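You operate a simulated robot arm through the tools that you are given. There is no shell and no other tool. Be economical: measure what you need, move in short steps, check, and stop when the job is done.

You are at the controls of a simulated robot arm. One attempt, no reset.

TASK
Mash the lumps, then give the small blue tub one scoopful.
Fine: white masher in the lump tray till no lump is left; one red scoop of sugar from that tray; masher and scoop go back where they stood.

The check looks at the end state, three seconds after you hand in, the way a careful person would. Anything else that was tipped, shoved, dropped, spilled or broken makes it a failure.

THE ROBOT
A 7-joint arm with a two-finger parallel gripper, fixed in place. Base frame: the origin is at the foot of the arm, x ahead of it, y to its left, z up; the work surface is at about z = 0.88. Units: m, degrees, N and s.
With the tool pointing down near the work surface it reaches from about 0.24 to 0.68 m from the base axis. Its first joint turns from -66.0 to 66.0 degrees. Payload 2.4 kg.
Tool frame: the origin (TCP) lies between the finger pads and is the grasp point; the fingertips stand 0.03 m ahead of it; z points along the fingers, y is the line along which they close. The gripper opens to 0.094 m. The fingers are 0.028 m wide and 0.01 m thick; the gripper's body (0.05 by 0.096 m) begins 0.055 m behind the TCP.
Orientation is told as [roll, pitch, yaw] about the base's x, y, z axes, in that order, counted from this pose: with the fingers straight down and closing along the base's y, the tool's x points along the base's -x, its y along +y and its z along -z.

THE INTERFACE
- The arm moves only by the tool apply_moves. Its argument "deltas" is a list that holds one entry, the list of rows, each a list of 7 numbers: the turn, a rotation vector about the tool's x, y, z in degrees, then the shift along the tool's x, y, z in m, then the closure, from 0 (fully open) to 1 (shut). In form: [[[wx, wy, wz, dx, dy, dz, grip], ...]]. A call has 1 to 20 rows; each row shifts and turns the commanded pose from where the row before left it, along the tool's axes as they then stand. A row lasts 0.2 s, in which the tool goes at most 0.05 m and 8.6 degrees; a call with a longer step from one row to the next is refused whole, and so is a gripper value outside its range. Where a pose cannot be reached the arm comes as near as it can. A force on the tool above 40 N (or 10 N above the force at the start of the call, whichever is more), or a blocked arm, ends the call early, and 0.2 s more pass. Each finger travels about 0.153 m/s and halts on what it meets, pressing with about 45 N; the grip force reading is that of the motor and also rises with nothing between the fingers. The clock runs only during rows and for 0.2 s after the last one: add rows that do not move to give the fingers time. It gives the time, the measured TCP pose, the force on the tool (base axes), the opening and the grip force at its end, in the units of the frame above (readings bear some noise).
- Cameras (640 x 400 px; columns grow to the right, rows downward): "scene" is fixed at [0.0395, 0.4692, 1.4513]; the picture's right is [-0.76, -0.65, 0.00], its down [-0.33, 0.39, -0.86] and it looks along [0.56, -0.66, -0.51] (base axes); focal length 340 px, centre (320, 200). "wrist" rides on the gripper at [-0.037, 0, -0.058] in the tool frame; the picture's right is [0.00, -1.00, 0.00], its down [0.97, 0.00, -0.24] and it looks along [0.24, 0.00, 0.97] (tool axes); focal length 218 px, centre (320, 200).
- get_image(camera): a new picture of that camera. No time passes.
- point_at(camera, pixels): for up to 12 pixels [column, row] of the newest picture of that camera ("zoom" is the newest enlarged one), the place [x, y, z] in the base frame of the surface seen there, good to about 0.002 m. No time passes.
- enlarge(camera, box): a new picture of the part [left, top, right, bottom] of that camera's present view, enlarged. No time passes.
- hand_in(): hands the job in; it is judged then, once.

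Keep the steps short. Do not move on a guess: measure, check each grasp and each placing, and mend mistakes. In all there are 80 turns and 46 pictures (those below and enlarged ones count). Leave the gripper open and the arm clear of the work at the hand-in unless told otherwise, and finish with a single line.

The tools are called after "Call:" as a command line: name --argument value ..., lists and objects as JSON in quotes. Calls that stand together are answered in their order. apply_moves: Moves the arm, as the interface text tells. Its arguments: {"type":"object","properties":{"deltas":{"type":"array","items":{"type":"array","items":{"type":"array","items":{"type":"number"}}}}},"required":["deltas"]} The other tools are called the same way: get_image (camera) takes a picture; point_at (camera, pixels) gives the place of the surface under pixels of a picture; enlarge (camera, box) takes an enlarged picture of a part of a camera's view; hand_in () hands the job in.

At the start:

```text
time_s: 0.0
tool_pos: [0.3898, -0.0159, 1.2531]
tool_rot: [0.0, 0.0, 0.0]
contact_force: [-0.1, 0.5, -0.2]
gripper_width: 0.094
gripper_force: 0.1
```

scene: 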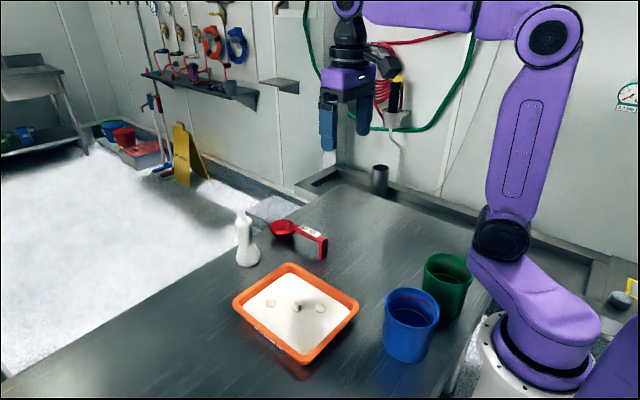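
wrist: 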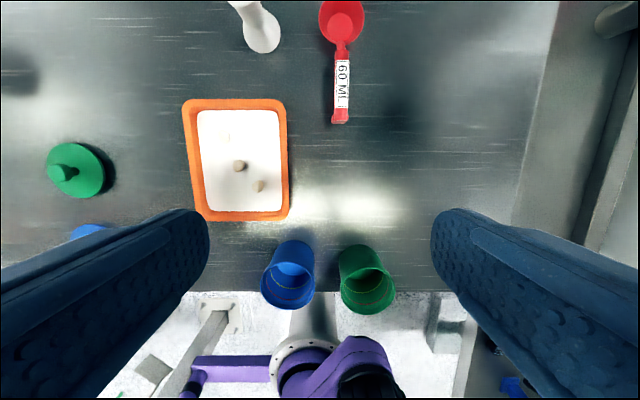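

I see an orange tray with lumps, a white masher, a red scoop, blue and green tubs, and something blue and a green item hidden at the left in the wrist view. First I take enlarged views to identify them.

Call:
enlarge --camera "scene" --box '[200, 180, 480, 380]'

Call:
enlarge --camera "wrist" --box '[20, 0, 420, 310]'

Call:
point_at --camera "wrist" --pixels '[[262, 30], [341, 20], [341, 60], [340, 115], [186, 102], [284, 102], [203, 217], [286, 217], [240, 165], [259, 186], [63, 173], [85, 231]]'

Call:
point_at --camera "scene" --pixels '[[243, 215], [247, 262], [244, 240], [282, 228], [310, 232], [316, 250], [270, 302], [296, 308], [320, 308], [411, 295], [447, 262], [412, 310]]'

```text
2.00 times, centred on (340, 280) of scene
```

zoom: 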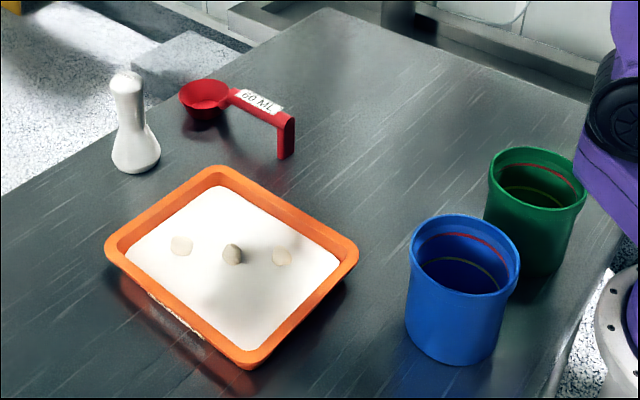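

```text
1.29 times, centred on (220, 155) of wrist
```

zoom: 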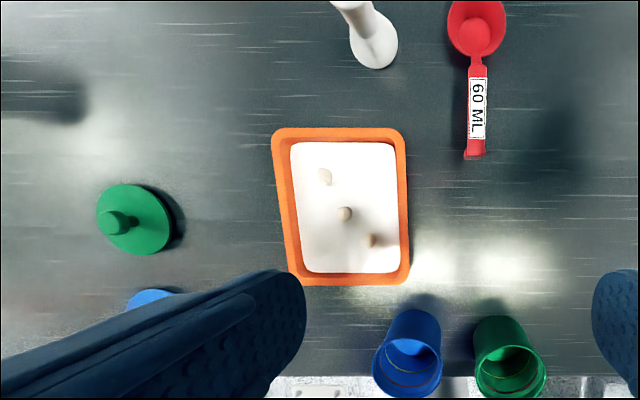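

```text
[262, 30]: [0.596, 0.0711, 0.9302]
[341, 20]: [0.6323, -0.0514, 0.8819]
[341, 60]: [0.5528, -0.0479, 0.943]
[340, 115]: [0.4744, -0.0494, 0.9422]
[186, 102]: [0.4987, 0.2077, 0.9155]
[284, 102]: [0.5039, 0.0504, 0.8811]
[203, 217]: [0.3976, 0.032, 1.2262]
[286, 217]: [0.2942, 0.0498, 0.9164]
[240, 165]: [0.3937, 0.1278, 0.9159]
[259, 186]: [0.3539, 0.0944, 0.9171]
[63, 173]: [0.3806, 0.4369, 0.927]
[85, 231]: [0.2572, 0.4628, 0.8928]
```

```text
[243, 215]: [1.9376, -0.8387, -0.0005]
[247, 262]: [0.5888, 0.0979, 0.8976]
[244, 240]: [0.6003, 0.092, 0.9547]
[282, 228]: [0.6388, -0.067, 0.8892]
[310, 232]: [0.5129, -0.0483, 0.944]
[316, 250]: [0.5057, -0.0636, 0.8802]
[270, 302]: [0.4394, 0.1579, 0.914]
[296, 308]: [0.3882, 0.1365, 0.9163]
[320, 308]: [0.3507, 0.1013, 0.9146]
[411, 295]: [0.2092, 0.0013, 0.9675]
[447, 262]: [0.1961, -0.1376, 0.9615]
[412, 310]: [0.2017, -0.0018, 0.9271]
```

The blue tub appears unique (the blue object at the far left looks like a lid). I measure the tub, masher and scoop closely in a zoom.

Call:
enlarge --camera "scene" --box '[225, 195, 345, 270]'

Call:
point_at --camera "scene" --pixels '[[387, 300], [412, 290], [437, 302], [409, 325], [411, 361], [422, 312], [400, 318], [425, 268], [471, 270], [447, 256], [445, 288], [300, 345]]'

Call:
point_at --camera "scene" --pixels '[[292, 264], [357, 302], [301, 362], [234, 300], [292, 277], [340, 305], [300, 350], [250, 302], [295, 330], [290, 285], [330, 318], [275, 320]]'

```text
5.33 times, centred on (285, 232) of scene
```

zoom: 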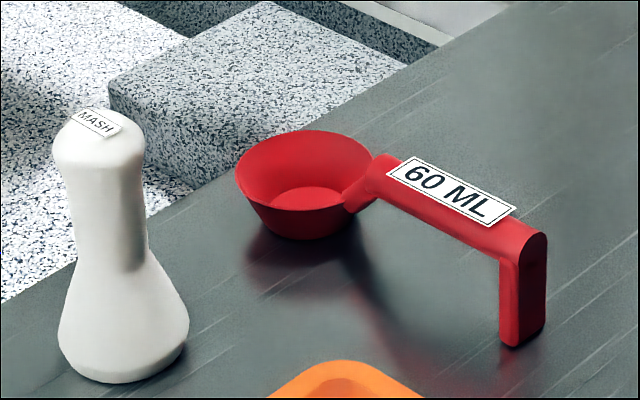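

```text
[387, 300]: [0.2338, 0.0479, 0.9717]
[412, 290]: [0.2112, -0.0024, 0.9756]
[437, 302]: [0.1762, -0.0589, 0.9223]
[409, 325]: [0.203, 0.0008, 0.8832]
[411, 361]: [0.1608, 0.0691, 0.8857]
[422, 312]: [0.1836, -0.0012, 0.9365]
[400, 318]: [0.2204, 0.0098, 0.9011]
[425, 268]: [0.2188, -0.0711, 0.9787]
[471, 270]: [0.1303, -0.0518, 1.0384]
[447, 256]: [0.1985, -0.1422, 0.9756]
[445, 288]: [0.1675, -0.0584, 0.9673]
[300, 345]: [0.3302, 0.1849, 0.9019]
```

```text
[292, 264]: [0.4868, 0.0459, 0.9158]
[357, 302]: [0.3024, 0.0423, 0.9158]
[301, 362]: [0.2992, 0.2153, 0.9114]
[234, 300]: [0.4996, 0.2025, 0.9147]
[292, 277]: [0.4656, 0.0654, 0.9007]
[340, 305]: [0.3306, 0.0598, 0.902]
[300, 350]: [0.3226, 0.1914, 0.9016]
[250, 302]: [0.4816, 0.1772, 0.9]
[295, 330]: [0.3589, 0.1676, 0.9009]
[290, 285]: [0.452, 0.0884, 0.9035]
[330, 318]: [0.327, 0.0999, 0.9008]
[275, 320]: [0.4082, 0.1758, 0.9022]
```

Tub rim needs a finer look: I zoom in on the tubs, and query masher/scoop points in the current zoom first.

Call:
point_at --camera "zoom" --pixels '[[97, 125], [100, 160], [105, 200], [120, 365], [305, 200], [238, 175], [300, 225], [365, 160], [375, 180], [450, 205], [525, 250], [520, 335]]'

Call:
enlarge --camera "scene" --box '[370, 245, 486, 370]'

```text
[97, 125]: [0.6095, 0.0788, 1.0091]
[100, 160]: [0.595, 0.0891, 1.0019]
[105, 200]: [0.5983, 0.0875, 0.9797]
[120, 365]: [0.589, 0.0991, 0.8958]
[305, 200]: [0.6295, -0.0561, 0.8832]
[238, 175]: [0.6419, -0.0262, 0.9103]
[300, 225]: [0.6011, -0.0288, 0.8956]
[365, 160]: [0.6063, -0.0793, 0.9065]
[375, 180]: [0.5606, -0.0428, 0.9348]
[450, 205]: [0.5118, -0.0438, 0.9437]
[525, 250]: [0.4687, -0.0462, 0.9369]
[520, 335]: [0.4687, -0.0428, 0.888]
```

```text
3.20 times, centred on (428, 308) of scene
```

zoom: 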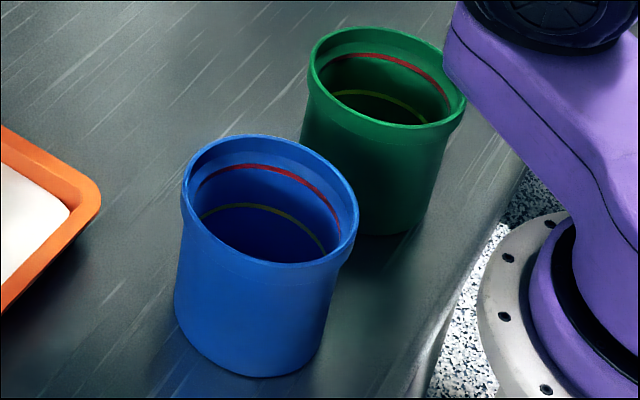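

Call:
point_at --camera "zoom" --pixels '[[186, 180], [262, 138], [355, 232], [300, 265], [235, 252], [335, 180], [255, 185], [260, 225], [268, 330], [312, 85], [462, 105], [385, 30]]'

```text
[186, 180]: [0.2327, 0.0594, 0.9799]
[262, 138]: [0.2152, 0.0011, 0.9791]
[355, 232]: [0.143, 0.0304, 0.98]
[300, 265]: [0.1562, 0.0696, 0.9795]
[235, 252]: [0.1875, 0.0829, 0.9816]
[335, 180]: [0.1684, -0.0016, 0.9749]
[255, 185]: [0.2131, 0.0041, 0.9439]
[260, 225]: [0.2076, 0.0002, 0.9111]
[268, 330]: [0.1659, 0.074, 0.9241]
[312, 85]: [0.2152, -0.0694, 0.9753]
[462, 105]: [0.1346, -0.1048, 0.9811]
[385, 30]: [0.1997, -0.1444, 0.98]
```

Blue tub: rim centre about (0.188, 0.037), z 0.98. The masher's axis works out at about (0.609, 0.075), top at 1.01. I move above it with open fingers (fingertips staying at 1.09) and look with the wrist camera.

Call:
apply_moves --deltas '[[[0, 0, 0, -0.0313, 0.013, 0.019, 0], [0, 0, 0, -0.0313, 0.013, 0.019, 0], [0, 0, 0, -0.0313, 0.013, 0.019, 0], [0, 0, 0, -0.0313, 0.013, 0.019, 0], [0, 0, 0, -0.0313, 0.013, 0.019, 0], [0, 0, 0, -0.0313, 0.013, 0.019, 0], [0, 0, 0, -0.0313, 0.013, 0.019, 0], [0, 0, 0, 0, 0, 0, 0]]]'

Call:
get_image --camera "wrist"

```text
time_s: 1.8
tool_pos: [0.6081, 0.0751, 1.119]
tool_rot: [0.0, 0.1, 0.0]
contact_force: [-0.8, 0.3, -0.7]
gripper_width: 0.094
gripper_force: 0.2
```

```text
39 pictures are left
```

wrist: 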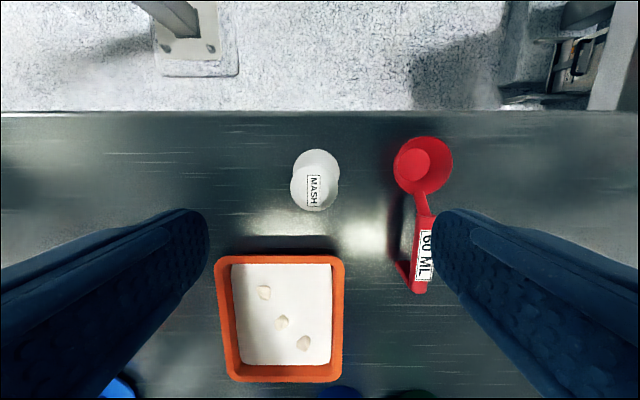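

The masher is seen at (315,180). I measure its top and base edges, plus the scoop from this better angle.

Call:
point_at --camera "wrist" --pixels '[[314, 172], [314, 207], [295, 190], [333, 190], [314, 190], [318, 152], [395, 163], [452, 163], [424, 138], [424, 192], [425, 232], [420, 290]]'

Call:
enlarge --camera "wrist" --box '[210, 120, 470, 300]'

```text
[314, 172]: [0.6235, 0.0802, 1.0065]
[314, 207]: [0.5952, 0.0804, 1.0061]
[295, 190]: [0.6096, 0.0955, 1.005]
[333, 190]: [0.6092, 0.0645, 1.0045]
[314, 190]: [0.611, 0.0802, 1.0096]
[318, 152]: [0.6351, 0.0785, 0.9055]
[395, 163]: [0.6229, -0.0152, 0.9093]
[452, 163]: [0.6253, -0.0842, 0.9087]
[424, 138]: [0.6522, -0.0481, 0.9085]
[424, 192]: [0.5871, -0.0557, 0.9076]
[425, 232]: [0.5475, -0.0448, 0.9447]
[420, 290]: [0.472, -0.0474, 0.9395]
```

```text
2.22 times, centred on (340, 210) of wrist
```

zoom: 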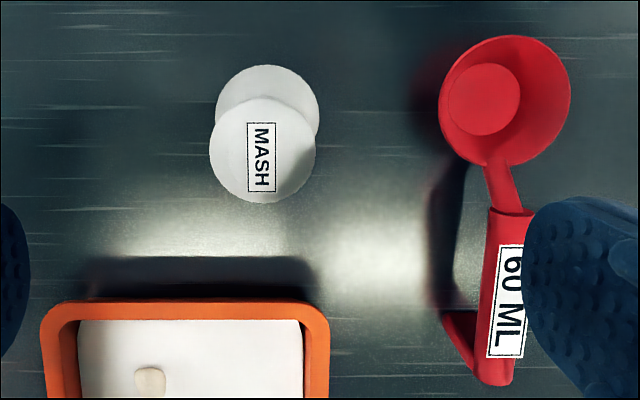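

Masher axis (0.6095, 0.0795). I go down to z 0.970 around the neck with fingers open, then close on it.

Call:
apply_moves --deltas '[[[0, 0, 0, -0.0012, 0.0045, 0.029, 0], [0, 0, 0, 0, 0, 0.03, 0], [0, 0, 0, 0, 0, 0.03, 0], [0, 0, 0, 0, 0, 0.03, 0], [0, 0, 0, 0, 0, 0.03, 0], [0, 0, 0, 0, 0, 0, 0], [0, 0, 0, 0, 0, 0, 0.5], [0, 0, 0, 0, 0, 0, 1], [0, 0, 0, 0, 0, 0, 1], [0, 0, 0, 0, 0, 0, 1]]]'

```text
time_s: 4.0
tool_pos: [0.6111, 0.0798, 0.9709]
tool_rot: [0.1, 0.0, 0.0]
contact_force: [-0.6, 0.6, 0.1]
gripper_width: 0.0334
gripper_force: 44.8
```

Gripped at width 0.033. Home pose for the masher is (0.611, 0.080, 0.971). I lift it 0.07 and look.

Call:
apply_moves --deltas '[[[0, 0, 0, 0, 0, -0.01, 1], [0, 0, 0, 0, 0, -0.02, 1], [0, 0, 0, 0, 0, -0.02, 1], [0, 0, 0, 0, 0, -0.02, 1], [0, 0, 0, 0, 0, 0, 1]]]'

Call:
get_image --camera "wrist"

```text
time_s: 5.2
tool_pos: [0.61, 0.0801, 1.0411]
tool_rot: [0.0, 0.0, 0.1]
contact_force: [0.2, 0.0, -2.0]
gripper_width: 0.0332
gripper_force: 44.6
```

```text
37 pictures are left
```

wrist: 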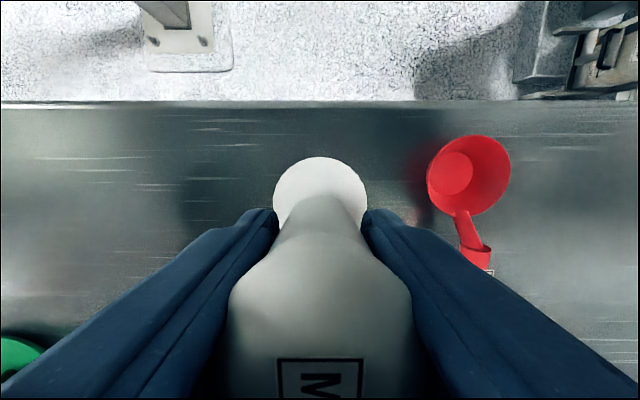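

Held upright. Next, over the first lump (0.441, 0.155), then down slowly in small steps onto it, with force cut-off protecting me.

Call:
apply_moves --deltas '[[[0, 0, 0, 0.0338, 0.015, 0, 1], [0, 0, 0, 0.0338, 0.015, 0, 1], [0, 0, 0, 0.0338, 0.015, 0, 1], [0, 0, 0, 0.0338, 0.015, 0, 1], [0, 0, 0, 0.0338, 0.015, 0, 1], [0, 0, 0, 0, 0, 0, 1], [0, 0, 0, 0, 0, 0.015, 1], [0, 0, 0, 0, 0, 0.015, 1], [0, 0, 0, 0, 0, 0.006, 1], [0, 0, 0, 0, 0, 0.006, 1], [0, 0, 0, 0, 0, 0.004, 1], [0, 0, 0, 0, 0, 0.004, 1], [0, 0, 0, 0, 0, 0.002, 1], [0, 0, 0, 0, 0, 0, 1]]]'

```text
time_s: 8.2
tool_pos: [0.4407, 0.1541, 0.9874]
tool_rot: [-0.1, 0.0, 0.1]
contact_force: [0.0, -0.6, -2.2]
gripper_width: 0.0332
gripper_force: 44.9
```

Bottom is at about 0.897, with no resistance yet. I press a bit further in 1–2 mm steps.

Call:
apply_moves --deltas '[[[0, 0, 0, 0, 0, 0.002, 1], [0, 0, 0, 0, 0, 0.002, 1], [0, 0, 0, 0, 0, 0.002, 1], [0, 0, 0, 0, 0, 0, 1]]]'

Call:
enlarge --camera "scene" --box '[220, 210, 380, 370]'

```text
time_s: 9.2
tool_pos: [0.4413, 0.1536, 0.9811]
tool_rot: [0.0, -0.1, 0.0]
contact_force: [-0.3, -0.1, -3.6]
gripper_width: 0.0333
gripper_force: 45.7
```

```text
2.50 times, centred on (300, 290) of scene
```

zoom: 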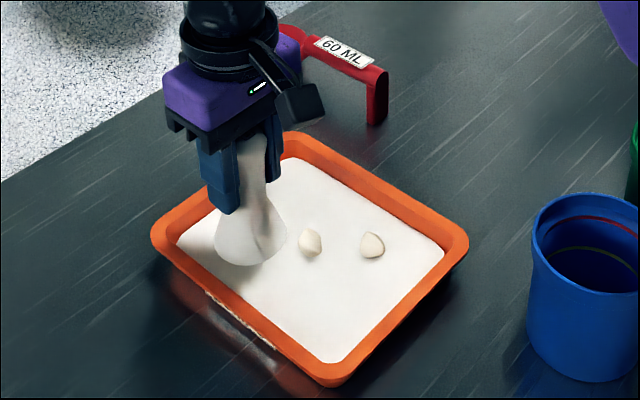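

Still no resistance at bottom height 0.890. I go on down in 1.5 mm steps to feel the lump or tray floor.

Call:
apply_moves --deltas '[[[0, 0, 0, 0, 0, 0.0015, 1], [0, 0, 0, 0, 0, 0.0015, 1], [0, 0, 0, 0, 0, 0.0015, 1], [0, 0, 0, 0, 0, 0, 1]]]'

```text
time_s: 10.2
tool_pos: [0.4417, 0.1536, 0.9772]
tool_rot: [0.0, 0.0, 0.0]
contact_force: [-4.9, -1.4, 15.0]
gripper_width: 0.0334
gripper_force: 44.7
```

Firm contact, 15 N upward. I lift clear and check the lump.

Call:
apply_moves --deltas '[[[0, 0, 0, 0, 0, -0.01, 1], [0, 0, 0, 0, 0, -0.02, 1], [0, 0, 0, 0, 0, -0.03, 1], [0, 0, 0, 0.025, -0.012, 0, 1], [0, 0, 0, 0.023, -0.012, 0, 1], [0, 0, 0, 0, 0, 0, 1]]]'

Call:
enlarge --camera "scene" --box '[220, 210, 380, 370]'

```text
time_s: 11.6
tool_pos: [0.3933, 0.1295, 1.0376]
tool_rot: [0.0, 0.0, -0.1]
contact_force: [0.8, 0.6, -2.7]
gripper_width: 0.0333
gripper_force: 44.6
```

```text
2.50 times, centred on (300, 290) of scene
```

zoom: 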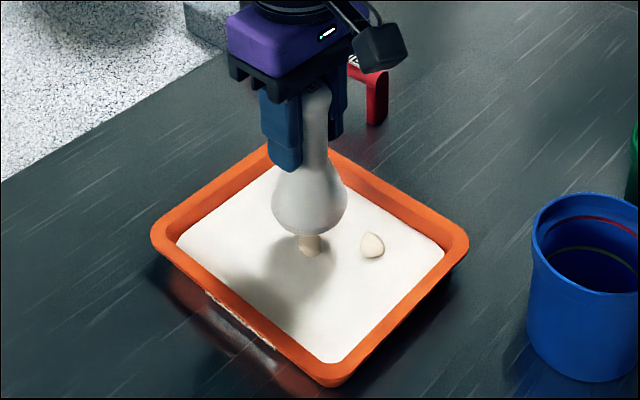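

The first lump is gone. The masher is now over the second one; same press down, to z about 0.977.

Call:
apply_moves --deltas '[[[0, 0, 0, 0, 0, 0.02, 1], [0, 0, 0, 0, 0, 0.015, 1], [0, 0, 0, 0, 0, 0.008, 1], [0, 0, 0, 0, 0, 0.006, 1], [0, 0, 0, 0, 0, 0.004, 1], [0, 0, 0, 0, 0, 0.003, 1], [0, 0, 0, 0, 0, 0.0015, 1], [0, 0, 0, 0, 0, 0.0015, 1], [0, 0, 0, 0, 0, 0.001, 1], [0, 0, 0, 0, 0, 0, 1]]]'

```text
time_s: 13.8
tool_pos: [0.3943, 0.1314, 0.9783]
tool_rot: [0.1, -0.3, 0.1]
contact_force: [-5.2, 1.6, 33.6]
gripper_width: 0.0334
gripper_force: 44.8
```

33 N contact: pressed. I lift and go over the third lump at (0.353, 0.097).

Call:
apply_moves --deltas '[[[0, 0, 0, 0, 0, -0.01, 1], [0, 0, 0, 0, 0, -0.02, 1], [0, 0, 0, 0, 0, -0.03, 1], [0, 0, 0, 0.02, -0.017, 0, 1], [0, 0, 0, 0.021, -0.016, 0, 1], [0, 0, 0, 0, 0, 0, 1]]]'

Call:
enlarge --camera "scene" --box '[220, 210, 380, 370]'

```text
time_s: 15.2
tool_pos: [0.3529, 0.0975, 1.036]
tool_rot: [0.0, 0.0, 0.0]
contact_force: [0.6, -0.8, -1.9]
gripper_width: 0.0334
gripper_force: 44.7
```

```text
2.50 times, centred on (300, 290) of scene
```

zoom: 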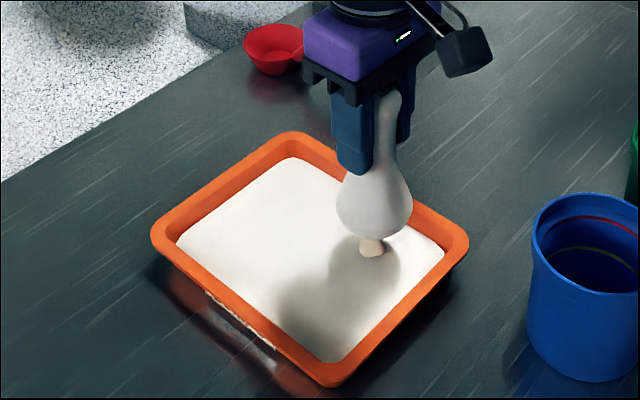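

Second lump gone. I press the third the same way, then lift.

Call:
apply_moves --deltas '[[[0, 0, 0, 0, 0, 0.02, 1], [0, 0, 0, 0, 0, 0.015, 1], [0, 0, 0, 0, 0, 0.008, 1], [0, 0, 0, 0, 0, 0.006, 1], [0, 0, 0, 0, 0, 0.004, 1], [0, 0, 0, 0, 0, 0.002, 1], [0, 0, 0, 0, 0, 0.0015, 1], [0, 0, 0, 0, 0, 0.001, 1], [0, 0, 0, 0, 0, 0, 1]]]'

```text
time_s: 17.2
tool_pos: [0.3517, 0.0974, 0.9796]
tool_rot: [0.0, 0.0, 0.0]
contact_force: [1.0, 0.8, 0.0]
gripper_width: 0.0333
gripper_force: 45.3
```

Only about 2 N over the free reading; a few more millimetres.

Call:
apply_moves --deltas '[[[0, 0, 0, 0, 0, 0.001, 1], [0, 0, 0, 0, 0, 0.001, 1], [0, 0, 0, 0, 0, 0.001, 1], [0, 0, 0, 0, 0, 0.0005, 1], [0, 0, 0, 0, 0, 0, 1]]]'

```text
time_s: 18.4
tool_pos: [0.3521, 0.0976, 0.9772]
tool_rot: [-0.1, -0.1, 0.0]
contact_force: [-2.9, 0.4, 28.8]
gripper_width: 0.0335
gripper_force: 45.1
```

28.8 N: pressed. I lift and move halfway home, staying over the tray, then check that no lump is left.

Call:
apply_moves --deltas '[[[0, 0, 0, 0, 0, -0.01, 1], [0, 0, 0, 0, 0, -0.02, 1], [0, 0, 0, 0, 0, -0.035, 1], [0, 0, 0, -0.035, 0, 0, 1], [0, 0, 0, -0.035, 0, 0, 1], [0, 0, 0, -0.03, 0, 0, 1], [0, 0, 0, 0, 0, 0, 1]]]'

Call:
enlarge --camera "scene" --box '[220, 210, 380, 370]'

```text
time_s: 20.0
tool_pos: [0.4554, 0.0993, 1.0413]
tool_rot: [0.0, 0.0, 0.0]
contact_force: [0.5, 0.0, -2.4]
gripper_width: 0.0332
gripper_force: 45.3
```

```text
2.50 times, centred on (300, 290) of scene
```

zoom: 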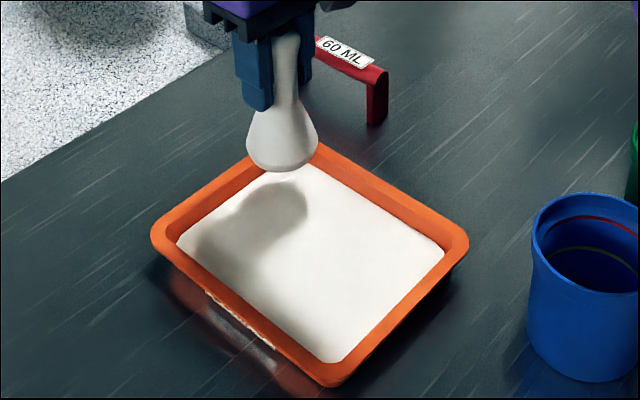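

All lumps are gone. I carry the masher home to (0.611, 0.080) and lower it to z 0.971 (its original height), watching force.

Call:
apply_moves --deltas '[[[0, 0, 0, -0.0388, -0.0048, 0, 1], [0, 0, 0, -0.0388, -0.0048, 0, 1], [0, 0, 0, -0.0388, -0.0048, 0, 1], [0, 0, 0, -0.0388, -0.0048, 0, 1], [0, 0, 0, 0, 0, 0, 1], [0, 0, 0, 0, 0, 0.025, 1], [0, 0, 0, 0, 0, 0.025, 1], [0, 0, 0, 0, 0, 0.01, 1], [0, 0, 0, 0, 0, 0.005, 1], [0, 0, 0, 0, 0, 0.004, 1], [0, 0, 0, 0, 0, 0, 1]]]'

```text
time_s: 22.4
tool_pos: [0.6076, 0.0777, 0.9718]
tool_rot: [0.0, -0.2, 0.0]
contact_force: [-0.1, 0.0, 0.3]
gripper_width: 0.0336
gripper_force: 45.2
```

About 3 mm short of home. I raise slightly, correct, and settle again.

Call:
apply_moves --deltas '[[[0, 0, 0, 0, 0, -0.004, 1], [0, 0, 0, -0.0025, 0.002, 0, 1], [0, 0, 0, 0, 0, 0.003, 1], [0, 0, 0, 0, 0, 0.001, 1], [0, 0, 0, 0, 0, 0.001, 1], [0, 0, 0, 0, 0, 0, 1]]]'

```text
time_s: 23.8
tool_pos: [0.6099, 0.0796, 0.9724]
tool_rot: [0.0, 0.1, -0.1]
contact_force: [-3.7, 0.2, 14.9]
gripper_width: 0.0332
gripper_force: 45.1
```

It stands on the table (15 N). I ease off, open, and rise straight up.

Call:
apply_moves --deltas '[[[0, 0, 0, 0, 0, -0.0008, 1], [0, 0, 0, 0, 0, 0, 0.7], [0, 0, 0, 0, 0, 0, 0.4], [0, 0, 0, 0, 0, 0, 0], [0, 0, 0, 0, 0, 0, 0], [0, 0, 0, 0, 0, -0.02, 0], [0, 0, 0, 0, 0, -0.03, 0], [0, 0, 0, 0, 0, -0.04, 0], [0, 0, 0, 0, 0, -0.04, 0], [0, 0, 0, 0, 0, 0, 0]]]'

Call:
get_image --camera "wrist"

Call:
get_image --camera "scene"

```text
time_s: 26.0
tool_pos: [0.6097, 0.0789, 1.1042]
tool_rot: [0.0, -0.1, -0.2]
contact_force: [0.0, -0.7, -0.2]
gripper_width: 0.0938
gripper_force: 0.1
```

```text
32 pictures are left
```

wrist: 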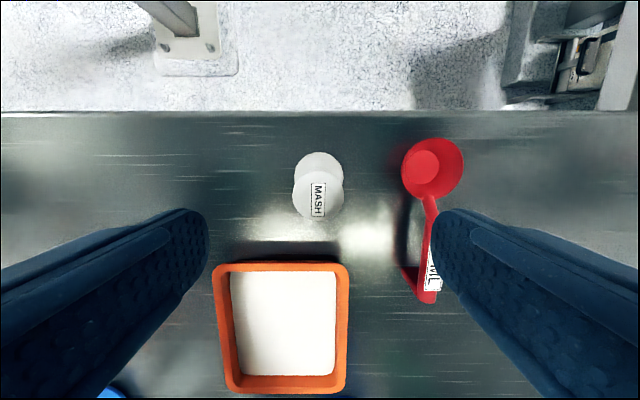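

```text
31 pictures are left
```

scene: 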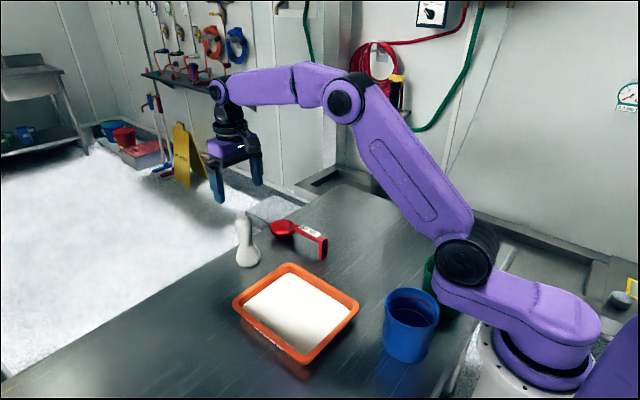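

Masher is back standing. The scoop: handle line y ≈ -0.047, bowl centre (0.620, -0.050). Plan: grip the handle with the tool leaned back 45°, so tipping the bowl 115° down needs only 70° inward tilt over the tub. Before taking the scoop, I test empty-handed and high up that this inward tilt is reachable near the tub.

Call:
apply_moves --deltas '[[[0, 0, 0, 0.03875, -0.00525, -0.01825, 0], [0, 0, 0, 0.03875, -0.00525, -0.01825, 0], [0, 0, 0, 0.03875, -0.00525, -0.01825, 0], [0, 0, 0, 0.03875, -0.00525, -0.01825, 0], [0, 0, 0, 0.03875, -0.00525, -0.01825, 0], [0, 0, 0, 0.03875, -0.00525, -0.01825, 0], [0, 0, 0, 0.03875, -0.00525, -0.01825, 0], [0, 0, 0, 0.03875, -0.00525, -0.01825, 0], [0, 8, 0, 0, 0, 0, 0], [0, 8, 0, 0, 0, 0, 0], [0, 8, 0, 0, 0, 0, 0], [0, 8, 0, 0, 0, 0, 0], [0, 8, 0, 0, 0, 0, 0], [0, 8, 0, 0, 0, 0, 0], [0, 8, 0, 0, 0, 0, 0], [0, 8, 0, 0, 0, 0, 0], [0, 6, 0, 0, 0, 0, 0], [0, 0, 0, 0, 0, 0, 0]]]'

```text
time_s: 29.8
tool_pos: [0.2137, 0.1019, 1.2014]
tool_rot: [0.3, 59.0, 0.3]
contact_force: [0.7, -0.6, 0.2]
gripper_width: 0.0941
gripper_force: 0.0
out of reach, approached as far as the arm can: row 12, 13, 14, 15, 16, 17
```

The arm stalled at about 59° and drifted off position, so 70° inward is too much there. I back off to 40° inward at about (0.27, 0.037, 1.13) — the real pouring region, still well above the tub — to see what fits.

Call:
apply_moves --deltas '[[[0, -8, 0, 0, 0, 0, 0], [0, -8, 0, 0, 0, 0, 0], [0, -8, 0, 0, 0, 0, 0], [0, -6, 0, 0, 0, 0, 0], [0, 0, 0, 0, 0, 0, 0], [0, 0, 0, -0.0135, 0, 0.0278, 0], [0, 0, 0, -0.0135, 0, 0.0278, 0], [0, 0, 0, -0.0135, 0, 0.0278, 0], [0, 0, 0, -0.0135, 0, 0.0278, 0], [0, 0, 0, 0, 0, 0, 0]]]'

```text
time_s: 32.0
tool_pos: [0.208, 0.103, 1.0782]
tool_rot: [0.2, 28.9, 0.1]
contact_force: [0.3, -0.2, 0.2]
gripper_width: 0.0938
gripper_force: 0.1
```

The commanded pose was carried along with the arm: it is now at (0.208, 0.103, 1.078), 29° inward. I go to about (0.248, 0.037, 1.11) and tilt inward step by step to find the limit there.

Call:
apply_moves --deltas '[[[0, 0, 0, -0.0068, -0.022, -0.0152, 0], [0, 0, 0, -0.0068, -0.022, -0.0152, 0], [0, 0, 0, -0.0068, -0.022, -0.0152, 0], [0, 0, 0, 0, 0, 0, 0], [0, 8, 0, 0, 0, 0, 0], [0, 8, 0, 0, 0, 0, 0], [0, 8, 0, 0, 0, 0, 0], [0, 8, 0, 0, 0, 0, 0], [0, 0, 0, 0, 0, 0, 0]]]'

Call:
get_image --camera "scene"

```text
time_s: 34.0
tool_pos: [0.2467, 0.0364, 1.1073]
tool_rot: [0.5, 61.1, 0.4]
contact_force: [-0.3, 0.7, -0.3]
gripper_width: 0.094
gripper_force: 0.1
```

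```text
30 pictures are left
```

scene: 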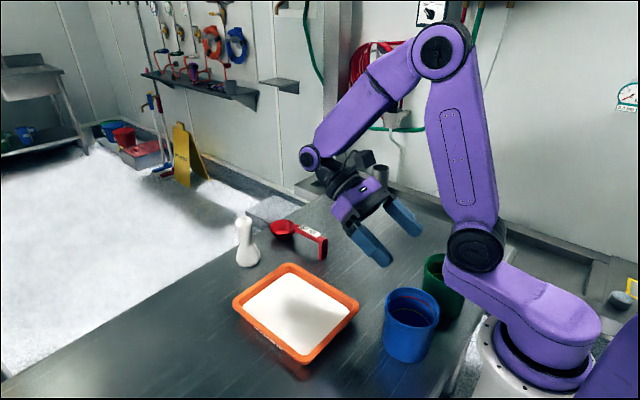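

61° inward works at (0.247, 0.036, 1.107). I try 15° more.

Call:
apply_moves --deltas '[[[0, 8, 0, 0, 0, 0, 0], [0, 7, 0, 0, 0, 0, 0], [0, 0, 0, 0, 0, 0, 0]]]'

```text
time_s: 34.8
tool_pos: [0.2459, 0.0377, 1.1073]
tool_rot: [0.9, 76.1, 0.8]
contact_force: [0.2, 0.2, -0.8]
gripper_width: 0.0938
gripper_force: 0.1
```

76° works too, so bowl-down up to 121° is possible. I straighten up, move toward the scoop's handle side at (0.43, -0.046, 1.12), and lean back 40°.

Call:
apply_moves --deltas '[[[0, -8.5, 0, 0, 0, 0, 0], [0, -8.5, 0, 0, 0, 0, 0], [0, -8.5, 0, 0, 0, 0, 0], [0, -8.5, 0, 0, 0, 0, 0], [0, -8.5, 0, 0, 0, 0, 0], [0, -8.5, 0, 0, 0, 0, 0], [0, -8.5, 0, 0, 0, 0, 0], [0, -8.5, 0, 0, 0, 0, 0], [0, -8, 0, 0, 0, 0, 0], [0, 0, 0, -0.0368, -0.0166, -0.0026, 0], [0, 0, 0, -0.0368, -0.0166, -0.0026, 0], [0, 0, 0, -0.0368, -0.0166, -0.0026, 0], [0, 0, 0, -0.0368, -0.0166, -0.0026, 0], [0, 0, 0, -0.0368, -0.0166, -0.0026, 0], [0, -8, 0, 0, 0, 0, 0], [0, -8, 0, 0, 0, 0, 0], [0, -8, 0, 0, 0, 0, 0], [0, -8, 0, 0, 0, 0, 0], [0, -8, 0, 0, 0, 0, 0], [0, 0, 0, 0, 0, 0, 0]]]'

Call:
get_image --camera "wrist"

```text
time_s: 39.0
tool_pos: [0.4292, -0.0448, 1.1206]
tool_rot: [0.3, -40.1, -0.2]
contact_force: [0.1, -0.1, -0.3]
gripper_width: 0.0939
gripper_force: 0.0
```

```text
29 pictures are left
```

wrist: 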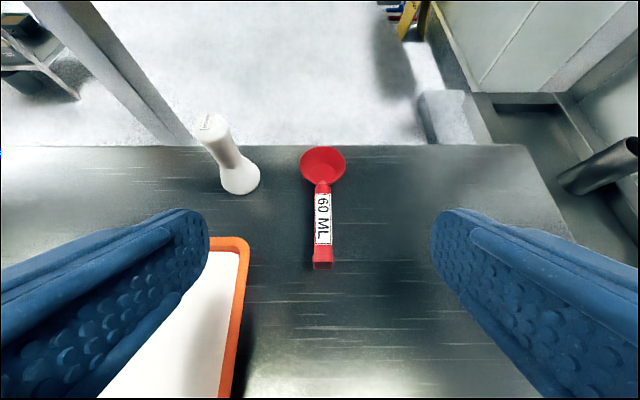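

The scoop lies straight ahead. I measure its handle edges, ends and bowl.

Call:
enlarge --camera "wrist" --box '[270, 135, 380, 280]'

Call:
point_at --camera "wrist" --pixels '[[323, 192], [323, 220], [323, 246], [315, 246], [331, 246], [316, 200], [330, 200], [322, 256], [322, 266], [303, 165], [343, 165], [322, 150]]'

```text
2.76 times, centred on (325, 208) of wrist
```

zoom: 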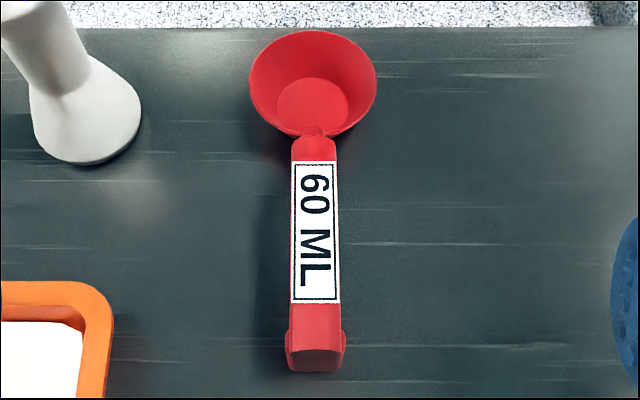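

```text
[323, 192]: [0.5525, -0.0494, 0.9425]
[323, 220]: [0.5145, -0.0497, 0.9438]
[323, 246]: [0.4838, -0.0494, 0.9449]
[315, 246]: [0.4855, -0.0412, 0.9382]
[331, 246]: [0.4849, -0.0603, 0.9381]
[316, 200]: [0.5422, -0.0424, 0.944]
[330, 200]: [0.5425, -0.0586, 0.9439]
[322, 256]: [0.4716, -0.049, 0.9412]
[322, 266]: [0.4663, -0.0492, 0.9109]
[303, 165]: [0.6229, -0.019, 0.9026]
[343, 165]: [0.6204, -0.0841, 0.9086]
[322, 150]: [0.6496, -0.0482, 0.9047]
```

Handle: centre y -0.0505, top z 0.944, about 0.02 wide, x 0.466–0.565. I lean to 45°, line up, and advance along the tool axis to grip point (0.525, -0.0505, 0.934), fingers open.

Call:
apply_moves --deltas '[[[0, -5, 0, 0, 0, 0, 0], [0, 0, 0, 0.0213, -0.0019, 0.0331, 0], [0, 0, 0, 0.0213, -0.0019, 0.0331, 0], [0, 0, 0, 0.0214, -0.0019, 0.0332, 0], [0, 0, 0, 0, 0, 0.03, 0], [0, 0, 0, 0, 0, 0.03, 0], [0, 0, 0, 0, 0, 0.02, 0], [0, 0, 0, 0, 0, 0, 0]]]'

Call:
get_image --camera "wrist"

```text
time_s: 40.8
tool_pos: [0.5116, -0.0533, 0.9475]
tool_rot: [0.3, -45.1, -0.3]
contact_force: [0.7, 0.2, -0.5]
gripper_width: 0.094
gripper_force: 0.0
```

```text
27 pictures are left
```

wrist: 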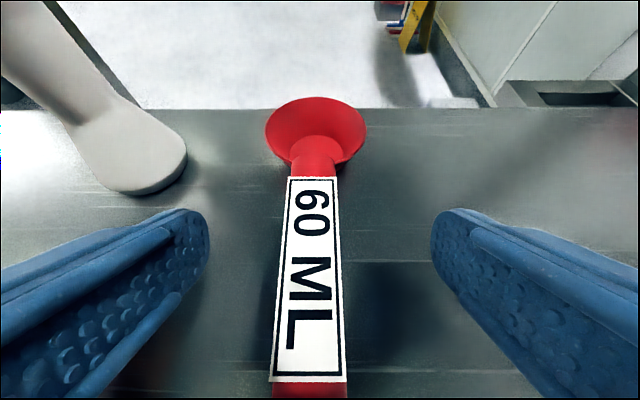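

The handle sits a little left (col 310): I shift +2.5 mm in y, advance 18 mm and close.

Call:
apply_moves --deltas '[[[0, 0, 0, 0, 0.0026, 0.009, 0], [0, 0, 0, 0, 0, 0.009, 0], [0, 0, 0, 0, 0, 0, 0], [0, 0, 0, 0, 0, 0, 0.4], [0, 0, 0, 0, 0, 0, 0.7], [0, 0, 0, 0, 0, 0, 1], [0, 0, 0, 0, 0, 0, 1], [0, 0, 0, 0, 0, 0, 1]]]'

```text
time_s: 42.6
tool_pos: [0.5238, -0.0506, 0.9358]
tool_rot: [0.2, -45.0, -0.4]
contact_force: [-0.5, -0.1, -0.3]
gripper_width: 0.0229
gripper_force: 45.4
```

Gripped at 0.023 wide; home pose noted as (0.524, -0.0506, 0.9355), -45°. I lift straight up 0.10 and look.

Call:
apply_moves --deltas '[[[0, 0, 0, -0.0071, 0, -0.0071, 1], [0, 0, 0, -0.0212, 0, -0.0212, 1], [0, 0, 0, -0.0212, 0, -0.0212, 1], [0, 0, 0, -0.0212, 0, -0.0212, 1], [0, 0, 0, 0, 0, 0, 1]]]'

Call:
enlarge --camera "scene" --box '[200, 150, 400, 275]'

```text
time_s: 43.8
tool_pos: [0.5231, -0.0485, 1.0354]
tool_rot: [0.2, -45.1, -0.3]
contact_force: [0.1, -1.1, -0.2]
gripper_width: 0.0228
gripper_force: 45.0
```

```text
3.20 times, centred on (300, 212) of scene
```

zoom: 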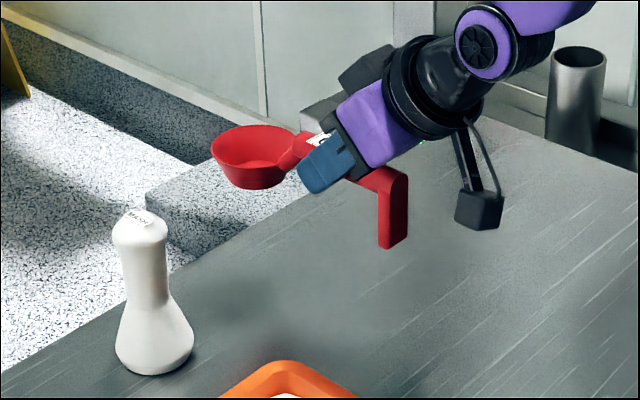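

Held level. Next: raise to 1.12, move over the tray to TCP (0.330, 0.127), and pitch the bowl 60° down high above the sugar.

Call:
apply_moves --deltas '[[[0, 0, 0, -0.03, 0, -0.03, 1], [0, 0, 0, -0.03, 0, -0.03, 1], [0, 0, 0, 0.02274, 0.02925, -0.02274, 1], [0, 0, 0, 0.02274, 0.02925, -0.02274, 1], [0, 0, 0, 0.02274, 0.02925, -0.02274, 1], [0, 0, 0, 0.02274, 0.02925, -0.02274, 1], [0, 0, 0, 0.02274, 0.02925, -0.02274, 1], [0, 0, 0, 0.02274, 0.02925, -0.02274, 1], [0, 7.5, 0, 0, 0, 0, 1], [0, 7.5, 0, 0, 0, 0, 1], [0, 7.5, 0, 0, 0, 0, 1], [0, 7.5, 0, 0, 0, 0, 1], [0, 7.5, 0, 0, 0, 0, 1], [0, 7.5, 0, 0, 0, 0, 1], [0, 7.5, 0, 0, 0, 0, 1], [0, 7.5, 0, 0, 0, 0, 1], [0, 0, 0, 0, 0, 0, 1]]]'

Call:
enlarge --camera "scene" --box '[200, 150, 440, 370]'

```text
time_s: 47.4
tool_pos: [0.349, 0.1167, 1.1283]
tool_rot: [0.2, 15.1, 0.0]
contact_force: [-0.3, 0.2, -0.6]
gripper_width: 0.023
gripper_force: 45.0
out of reach, approached as far as the arm can: row 8
```

```text
1.82 times, centred on (320, 260) of scene
```

zoom: 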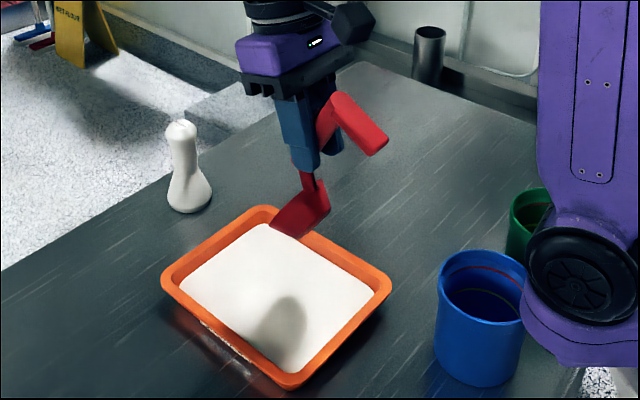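

Leaning out so near the base reaches a limit (row 8), and a pour straight from +x would need the hand too near the base. So I'll carry the scoop turned sideways (bowl toward -y) and pour from there. I test this with the empty scoop, high up: move out a bit, level, and turn -80° about the vertical.

Call:
apply_moves --deltas '[[[0, 0, 0, -0.0338, 0, -0.009, 1], [0, 0, 0, -0.0338, 0, -0.009, 1], [0, -7.5, 0, 0, 0, 0, 1], [0, -7.5, 0, 0, 0, 0, 1], [0, -7.5, 0, 0, 0, 0, 1], [0, -7.5, 0, 0, 0, 0, 1], [0, -7.5, 0, 0, 0, 0, 1], [0, -7.5, 0, 0, 0, 0, 1], [0, -7.5, 0, 0, 0, 0, 1], [0, -7.5, 0, 0, 0, 0, 1], [5.66, 0, 5.66, 0, 0, 0, 1], [5.66, 0, 5.66, 0, 0, 0, 1], [5.66, 0, 5.66, 0, 0, 0, 1], [5.66, 0, 5.66, 0, 0, 0, 1], [5.66, 0, 5.66, 0, 0, 0, 1], [5.66, 0, 5.66, 0, 0, 0, 1], [5.66, 0, 5.66, 0, 0, 0, 1], [5.66, 0, 5.66, 0, 0, 0, 1], [5.66, 0, 5.66, 0, 0, 0, 1], [5.66, 0, 5.66, 0, 0, 0, 1]]]'

```text
time_s: 51.6
tool_pos: [0.4193, 0.1172, 1.1278]
tool_rot: [0.1, -44.9, -80.4]
contact_force: [0.1, -0.1, -0.4]
gripper_width: 0.0228
gripper_force: 45.0
```

-80° works. I turn to -100° and move so the bowl comes over the blue tub: TCP (0.205, 0.130, 1.078), bowl bottom at about 1.02.

Call:
apply_moves --deltas '[[[4.67, 0, 4.67, 0, 0, 0, 1], [4.67, 0, 4.67, 0, 0, 0, 1], [4.67, 0, 4.67, 0, 0, 0, 1], [0, 0, 0, 0.003, -0.0357, 0.0088, 1], [0, 0, 0, 0.003, -0.0357, 0.0088, 1], [0, 0, 0, 0.003, -0.0357, 0.0088, 1], [0, 0, 0, 0.003, -0.0357, 0.0088, 1], [0, 0, 0, 0.003, -0.0357, 0.0088, 1], [0, 0, 0, 0.003, -0.0357, 0.0088, 1], [0, 0, 0, 0, 0, 0, 1]]]'

Call:
enlarge --camera "scene" --box '[300, 150, 520, 370]'

```text
time_s: 53.8
tool_pos: [0.202, 0.1288, 1.0782]
tool_rot: [0.1, -44.8, -99.9]
contact_force: [-0.1, 0.6, -1.2]
gripper_width: 0.023
gripper_force: 45.4
```

```text
1.82 times, centred on (410, 260) of scene
```

zoom: 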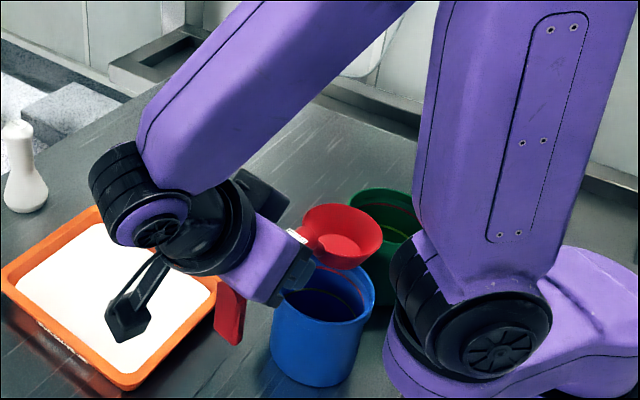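

The level carry over the tub is reachable, bowl right above it. Now the empty test of the pour: raise 15 mm, tilt 40° toward (+x,-y), then tilt further about the lip to 112°.

Call:
apply_moves --deltas '[[[0, 0, 0, -0.0106, 0, -0.0106, 1], [4, 5.657, -4, 0, 0, 0, 1], [4, 5.657, -4, 0, 0, 0, 1], [4, 5.657, -4, 0, 0, 0, 1], [4, 5.657, -4, 0, 0, 0, 1], [4, 5.657, -4, 0, 0, 0, 1], [4, 5.657, -4, -0.0119, 0.0026, -0.0082, 1], [4, 5.657, -4, -0.0119, 0.0026, -0.0082, 1], [4, 5.657, -4, -0.0119, 0.0026, -0.0082, 1], [4, 5.657, -4, -0.0119, 0.0026, -0.0082, 1], [0, 0, 0, 0, 0, 0, 1]]]'

Call:
enlarge --camera "scene" --box '[300, 150, 520, 370]'

```text
time_s: 56.2
tool_pos: [0.2378, 0.086, 1.1143]
tool_rot: [-43.2, 15.2, -86.0]
contact_force: [22.3, -1.3, -9.6]
gripper_width: 0.0274
gripper_force: 45.4
```

```text
1.82 times, centred on (410, 260) of scene
```

zoom: 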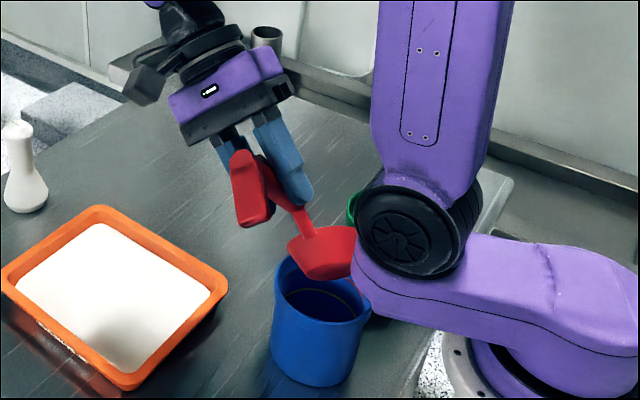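

Contact: 22 N and the grip opened a little – the bowl touched the arm's own shoulder. I measure where the arm's surface is, then back out along the same path.

Call:
point_at --camera "zoom" --pixels '[[352, 255], [340, 240], [330, 270], [300, 235], [358, 262], [375, 300], [370, 220], [385, 200], [420, 270], [278, 190], [250, 215], [295, 180]]'

Call:
apply_moves --deltas '[[[-2, -2.83, 2, 0.006, -0.0013, 0.0041, 1], [-2, -2.83, 2, 0.006, -0.0013, 0.0041, 1], [0, 0, 0, 0, 0, 0, 1]]]'

```text
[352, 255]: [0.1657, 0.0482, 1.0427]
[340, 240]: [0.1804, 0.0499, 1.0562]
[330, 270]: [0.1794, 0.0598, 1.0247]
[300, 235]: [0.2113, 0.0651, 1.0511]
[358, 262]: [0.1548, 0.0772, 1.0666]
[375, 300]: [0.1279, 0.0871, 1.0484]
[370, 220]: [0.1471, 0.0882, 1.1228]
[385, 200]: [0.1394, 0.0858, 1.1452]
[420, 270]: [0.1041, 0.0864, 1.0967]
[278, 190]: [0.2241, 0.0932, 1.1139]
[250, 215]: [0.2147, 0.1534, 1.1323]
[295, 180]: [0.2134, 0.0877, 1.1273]
```

```text
time_s: 57.0
tool_pos: [0.229, 0.0963, 1.1138]
tool_rot: [-39.0, 8.1, -85.1]
contact_force: [25.2, 6.9, -5.8]
gripper_width: 0.0253
gripper_force: 45.2
```

Still pressing 25 N. I move straight out along +x by 3 cm to free it.

Call:
apply_moves --deltas '[[[0, 0, 0, -0.0013, 0.0122, -0.0086, 1], [0, 0, 0, -0.0013, 0.0122, -0.0086, 1], [0, 0, 0, 0, 0, 0, 1]]]'

Call:
enlarge --camera "scene" --box '[300, 150, 520, 370]'

```text
time_s: 57.8
tool_pos: [0.2551, 0.0968, 1.1114]
tool_rot: [-39.9, 8.2, -85.3]
contact_force: [0.3, 0.2, -0.2]
gripper_width: 0.0231
gripper_force: 45.1
```

```text
1.82 times, centred on (410, 260) of scene
```

zoom: 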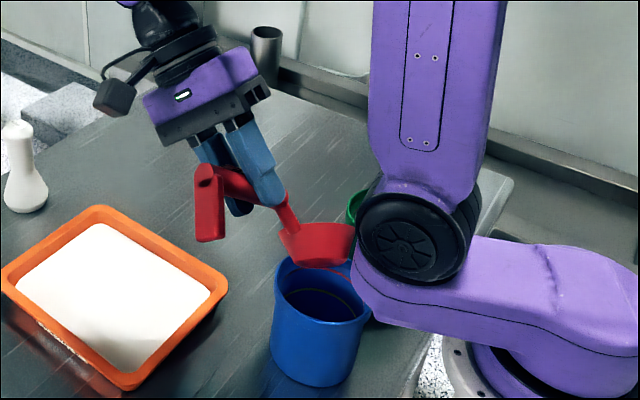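

Freed (0 N, grip 0.0231 again). The shoulder takes up x < 0.155 near the tub when the hand swings in front of it, so I'll keep the arm off to the +y side and roll the bowl the other way (pouring toward -x/+y, bowl back facing out). Back to level first, shift 5 cm out, then turn to -140° to test.

Call:
apply_moves --deltas '[[[-4, -5.657, 4, 0, 0, 0, 1], [-4, -5.657, 4, 0, 0, 0, 1], [-4, -5.657, 4, 0, 0, 0, 1], [-4, -5.657, 4, 0, 0, 0, 1], [-4, -5.657, 4, 0, 0, 0, 1], [-4, -5.657, 4, 0, 0, 0, 1], [-4, -5.657, 4, 0, 0, 0, 1], [-4, -5.657, 4, 0, 0, 0, 1], [0, 0, 0, 0.0031, 0.0246, -0.0031, 1], [0, 0, 0, 0.0031, 0.0246, -0.0031, 1], [5.66, 0, 5.66, 0, 0, 0, 1], [5.66, 0, 5.66, 0, 0, 0, 1], [5.66, 0, 5.66, 0, 0, 0, 1], [5.66, 0, 5.66, 0, 0, 0, 1], [5.66, 0, 5.66, 0, 0, 0, 1], [0, 0, 0, 0, 0, 0, 1]]]'

Call:
enlarge --camera "scene" --box '[260, 130, 500, 370]'

```text
time_s: 61.2
tool_pos: [0.3056, 0.0977, 1.1115]
tool_rot: [-0.1, -44.8, -140.0]
contact_force: [0.4, -0.2, 0.0]
gripper_width: 0.0229
gripper_force: 45.5
```

```text
1.67 times, centred on (380, 250) of scene
```

zoom: 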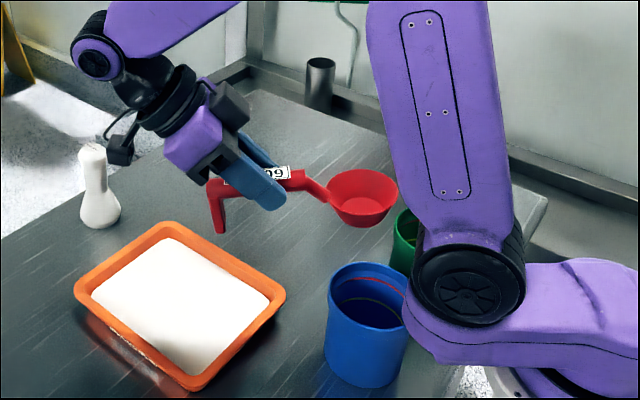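

-140° level is fine. Here, clear of everything, I test the roll about the handle axis: 96° toward (-x,+y).

Call:
apply_moves --deltas '[[[-5.657, 0, 5.657, 0, 0, 0, 1], [-5.657, 0, 5.657, 0, 0, 0, 1], [-5.657, 0, 5.657, 0, 0, 0, 1], [-5.657, 0, 5.657, 0, 0, 0, 1], [-5.657, 0, 5.657, 0, 0, 0, 1], [-5.657, 0, 5.657, 0, 0, 0, 1], [-5.657, 0, 5.657, 0, 0, 0, 1], [-5.657, 0, 5.657, 0, 0, 0, 1], [-5.657, 0, 5.657, 0, 0, 0, 1], [-5.657, 0, 5.657, 0, 0, 0, 1], [-5.657, 0, 5.657, 0, 0, 0, 1], [-5.657, 0, 5.657, 0, 0, 0, 1], [0, 0, 0, 0, 0, 0, 1]]]'

Call:
enlarge --camera "scene" --box '[260, 130, 500, 370]'

```text
time_s: 64.0
tool_pos: [0.4704, -0.0202, 1.4453]
tool_rot: [94.1, 4.2, 175.1]
contact_force: [-0.3, -0.3, -1.6]
gripper_width: 0.0229
gripper_force: 45.0
out of reach, approached as far as the arm can: row 3, 4, 5, 6, 7, 8, 9, 10, 11, 12
```

```text
1.67 times, centred on (380, 250) of scene
```

zoom: 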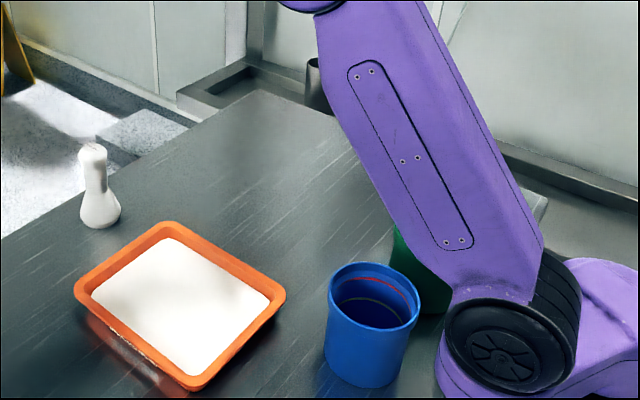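

That roll runs into a wrist limit (the arm drifted up and away), so that option is out. I bring the scoop back to level, -140°, at about (0.38, 0.12, 1.15).

Call:
apply_moves --deltas '[[[5.657, 0, -5.657, -0.0091, -0.0241, -0.0116, 1], [5.657, 0, -5.657, -0.0066, -0.0259, -0.0091, 1], [5.657, 0, -5.657, -0.004, -0.0272, -0.0065, 1], [5.657, 0, -5.657, -0.0012, -0.028, -0.0037, 1], [5.657, 0, -5.657, 0.0015, -0.0282, -0.001, 1], [5.657, 0, -5.657, 0.0043, -0.0279, 0.0018, 1], [5.657, 0, -5.657, 0.007, -0.027, 0.0045, 1], [5.657, 0, -5.657, 0.0096, -0.0256, 0.0071, 1], [5.657, 0, -5.657, 0.0121, -0.0237, 0.0096, 1], [5.657, 0, -5.657, 0.0142, -0.0213, 0.0118, 1], [5.657, 0, -5.657, 0.0162, -0.0186, 0.0138, 1], [5.657, 0, -5.657, 0.0179, -0.0154, 0.0154, 1], [0, 0, 0, 0, 0, 0, 1]]]'

```text
time_s: 66.8
tool_pos: [0.3965, 0.1035, 1.1388]
tool_rot: [-0.3, -44.9, -139.8]
contact_force: [-0.5, -0.1, 0.5]
gripper_width: 0.0231
gripper_force: 45.3
```

Level again. I now test the mixed tilt from this turn angle (pour direction about -y, arm passing in front), 8 cm further out than the tub so nothing can be touched.

Call:
apply_moves --deltas '[[[0, 0, 0, -0.0205, -0.0244, 0.0205, 1], [4, 5.657, -4, 0, 0, 0, 1], [4, 5.657, -4, 0, 0, 0, 1], [4, 5.657, -4, 0, 0, 0, 1], [4, 5.657, -4, 0, 0, 0, 1], [4, 5.657, -4, 0, 0, 0, 1], [4, 5.657, -4, -0.0119, 0.0026, -0.0082, 1], [4, 5.657, -4, -0.0119, 0.0026, -0.0082, 1], [4, 5.657, -4, -0.0119, 0.0026, -0.0082, 1], [4, 5.657, -4, -0.0119, 0.0026, -0.0082, 1], [4, 5.657, -4, -0.0119, 0.0026, -0.0082, 1], [4, 5.657, -4, -0.0119, 0.0026, -0.0082, 1], [4, 5.657, -4, -0.0119, 0.0026, -0.0082, 1], [4, 5.657, -4, -0.0119, 0.0026, -0.0082, 1], [4, 5.657, -4, -0.0119, 0.0026, -0.0082, 1], [0, 0, 0, 0, 0, 0, 1]]]'

Call:
enlarge --camera "scene" --box '[220, 100, 500, 370]'

```text
time_s: 70.2
tool_pos: [0.3468, -0.0199, 1.1448]
tool_rot: [-73.4, 47.2, -142.1]
contact_force: [-0.7, 0.6, -0.5]
gripper_width: 0.0229
gripper_force: 44.8
```

```text
1.48 times, centred on (360, 235) of scene
```

zoom: 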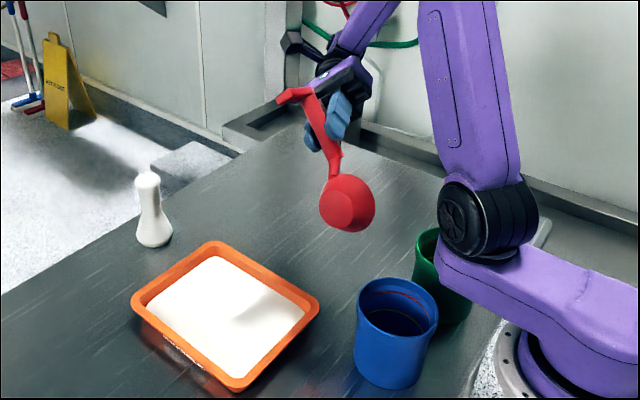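

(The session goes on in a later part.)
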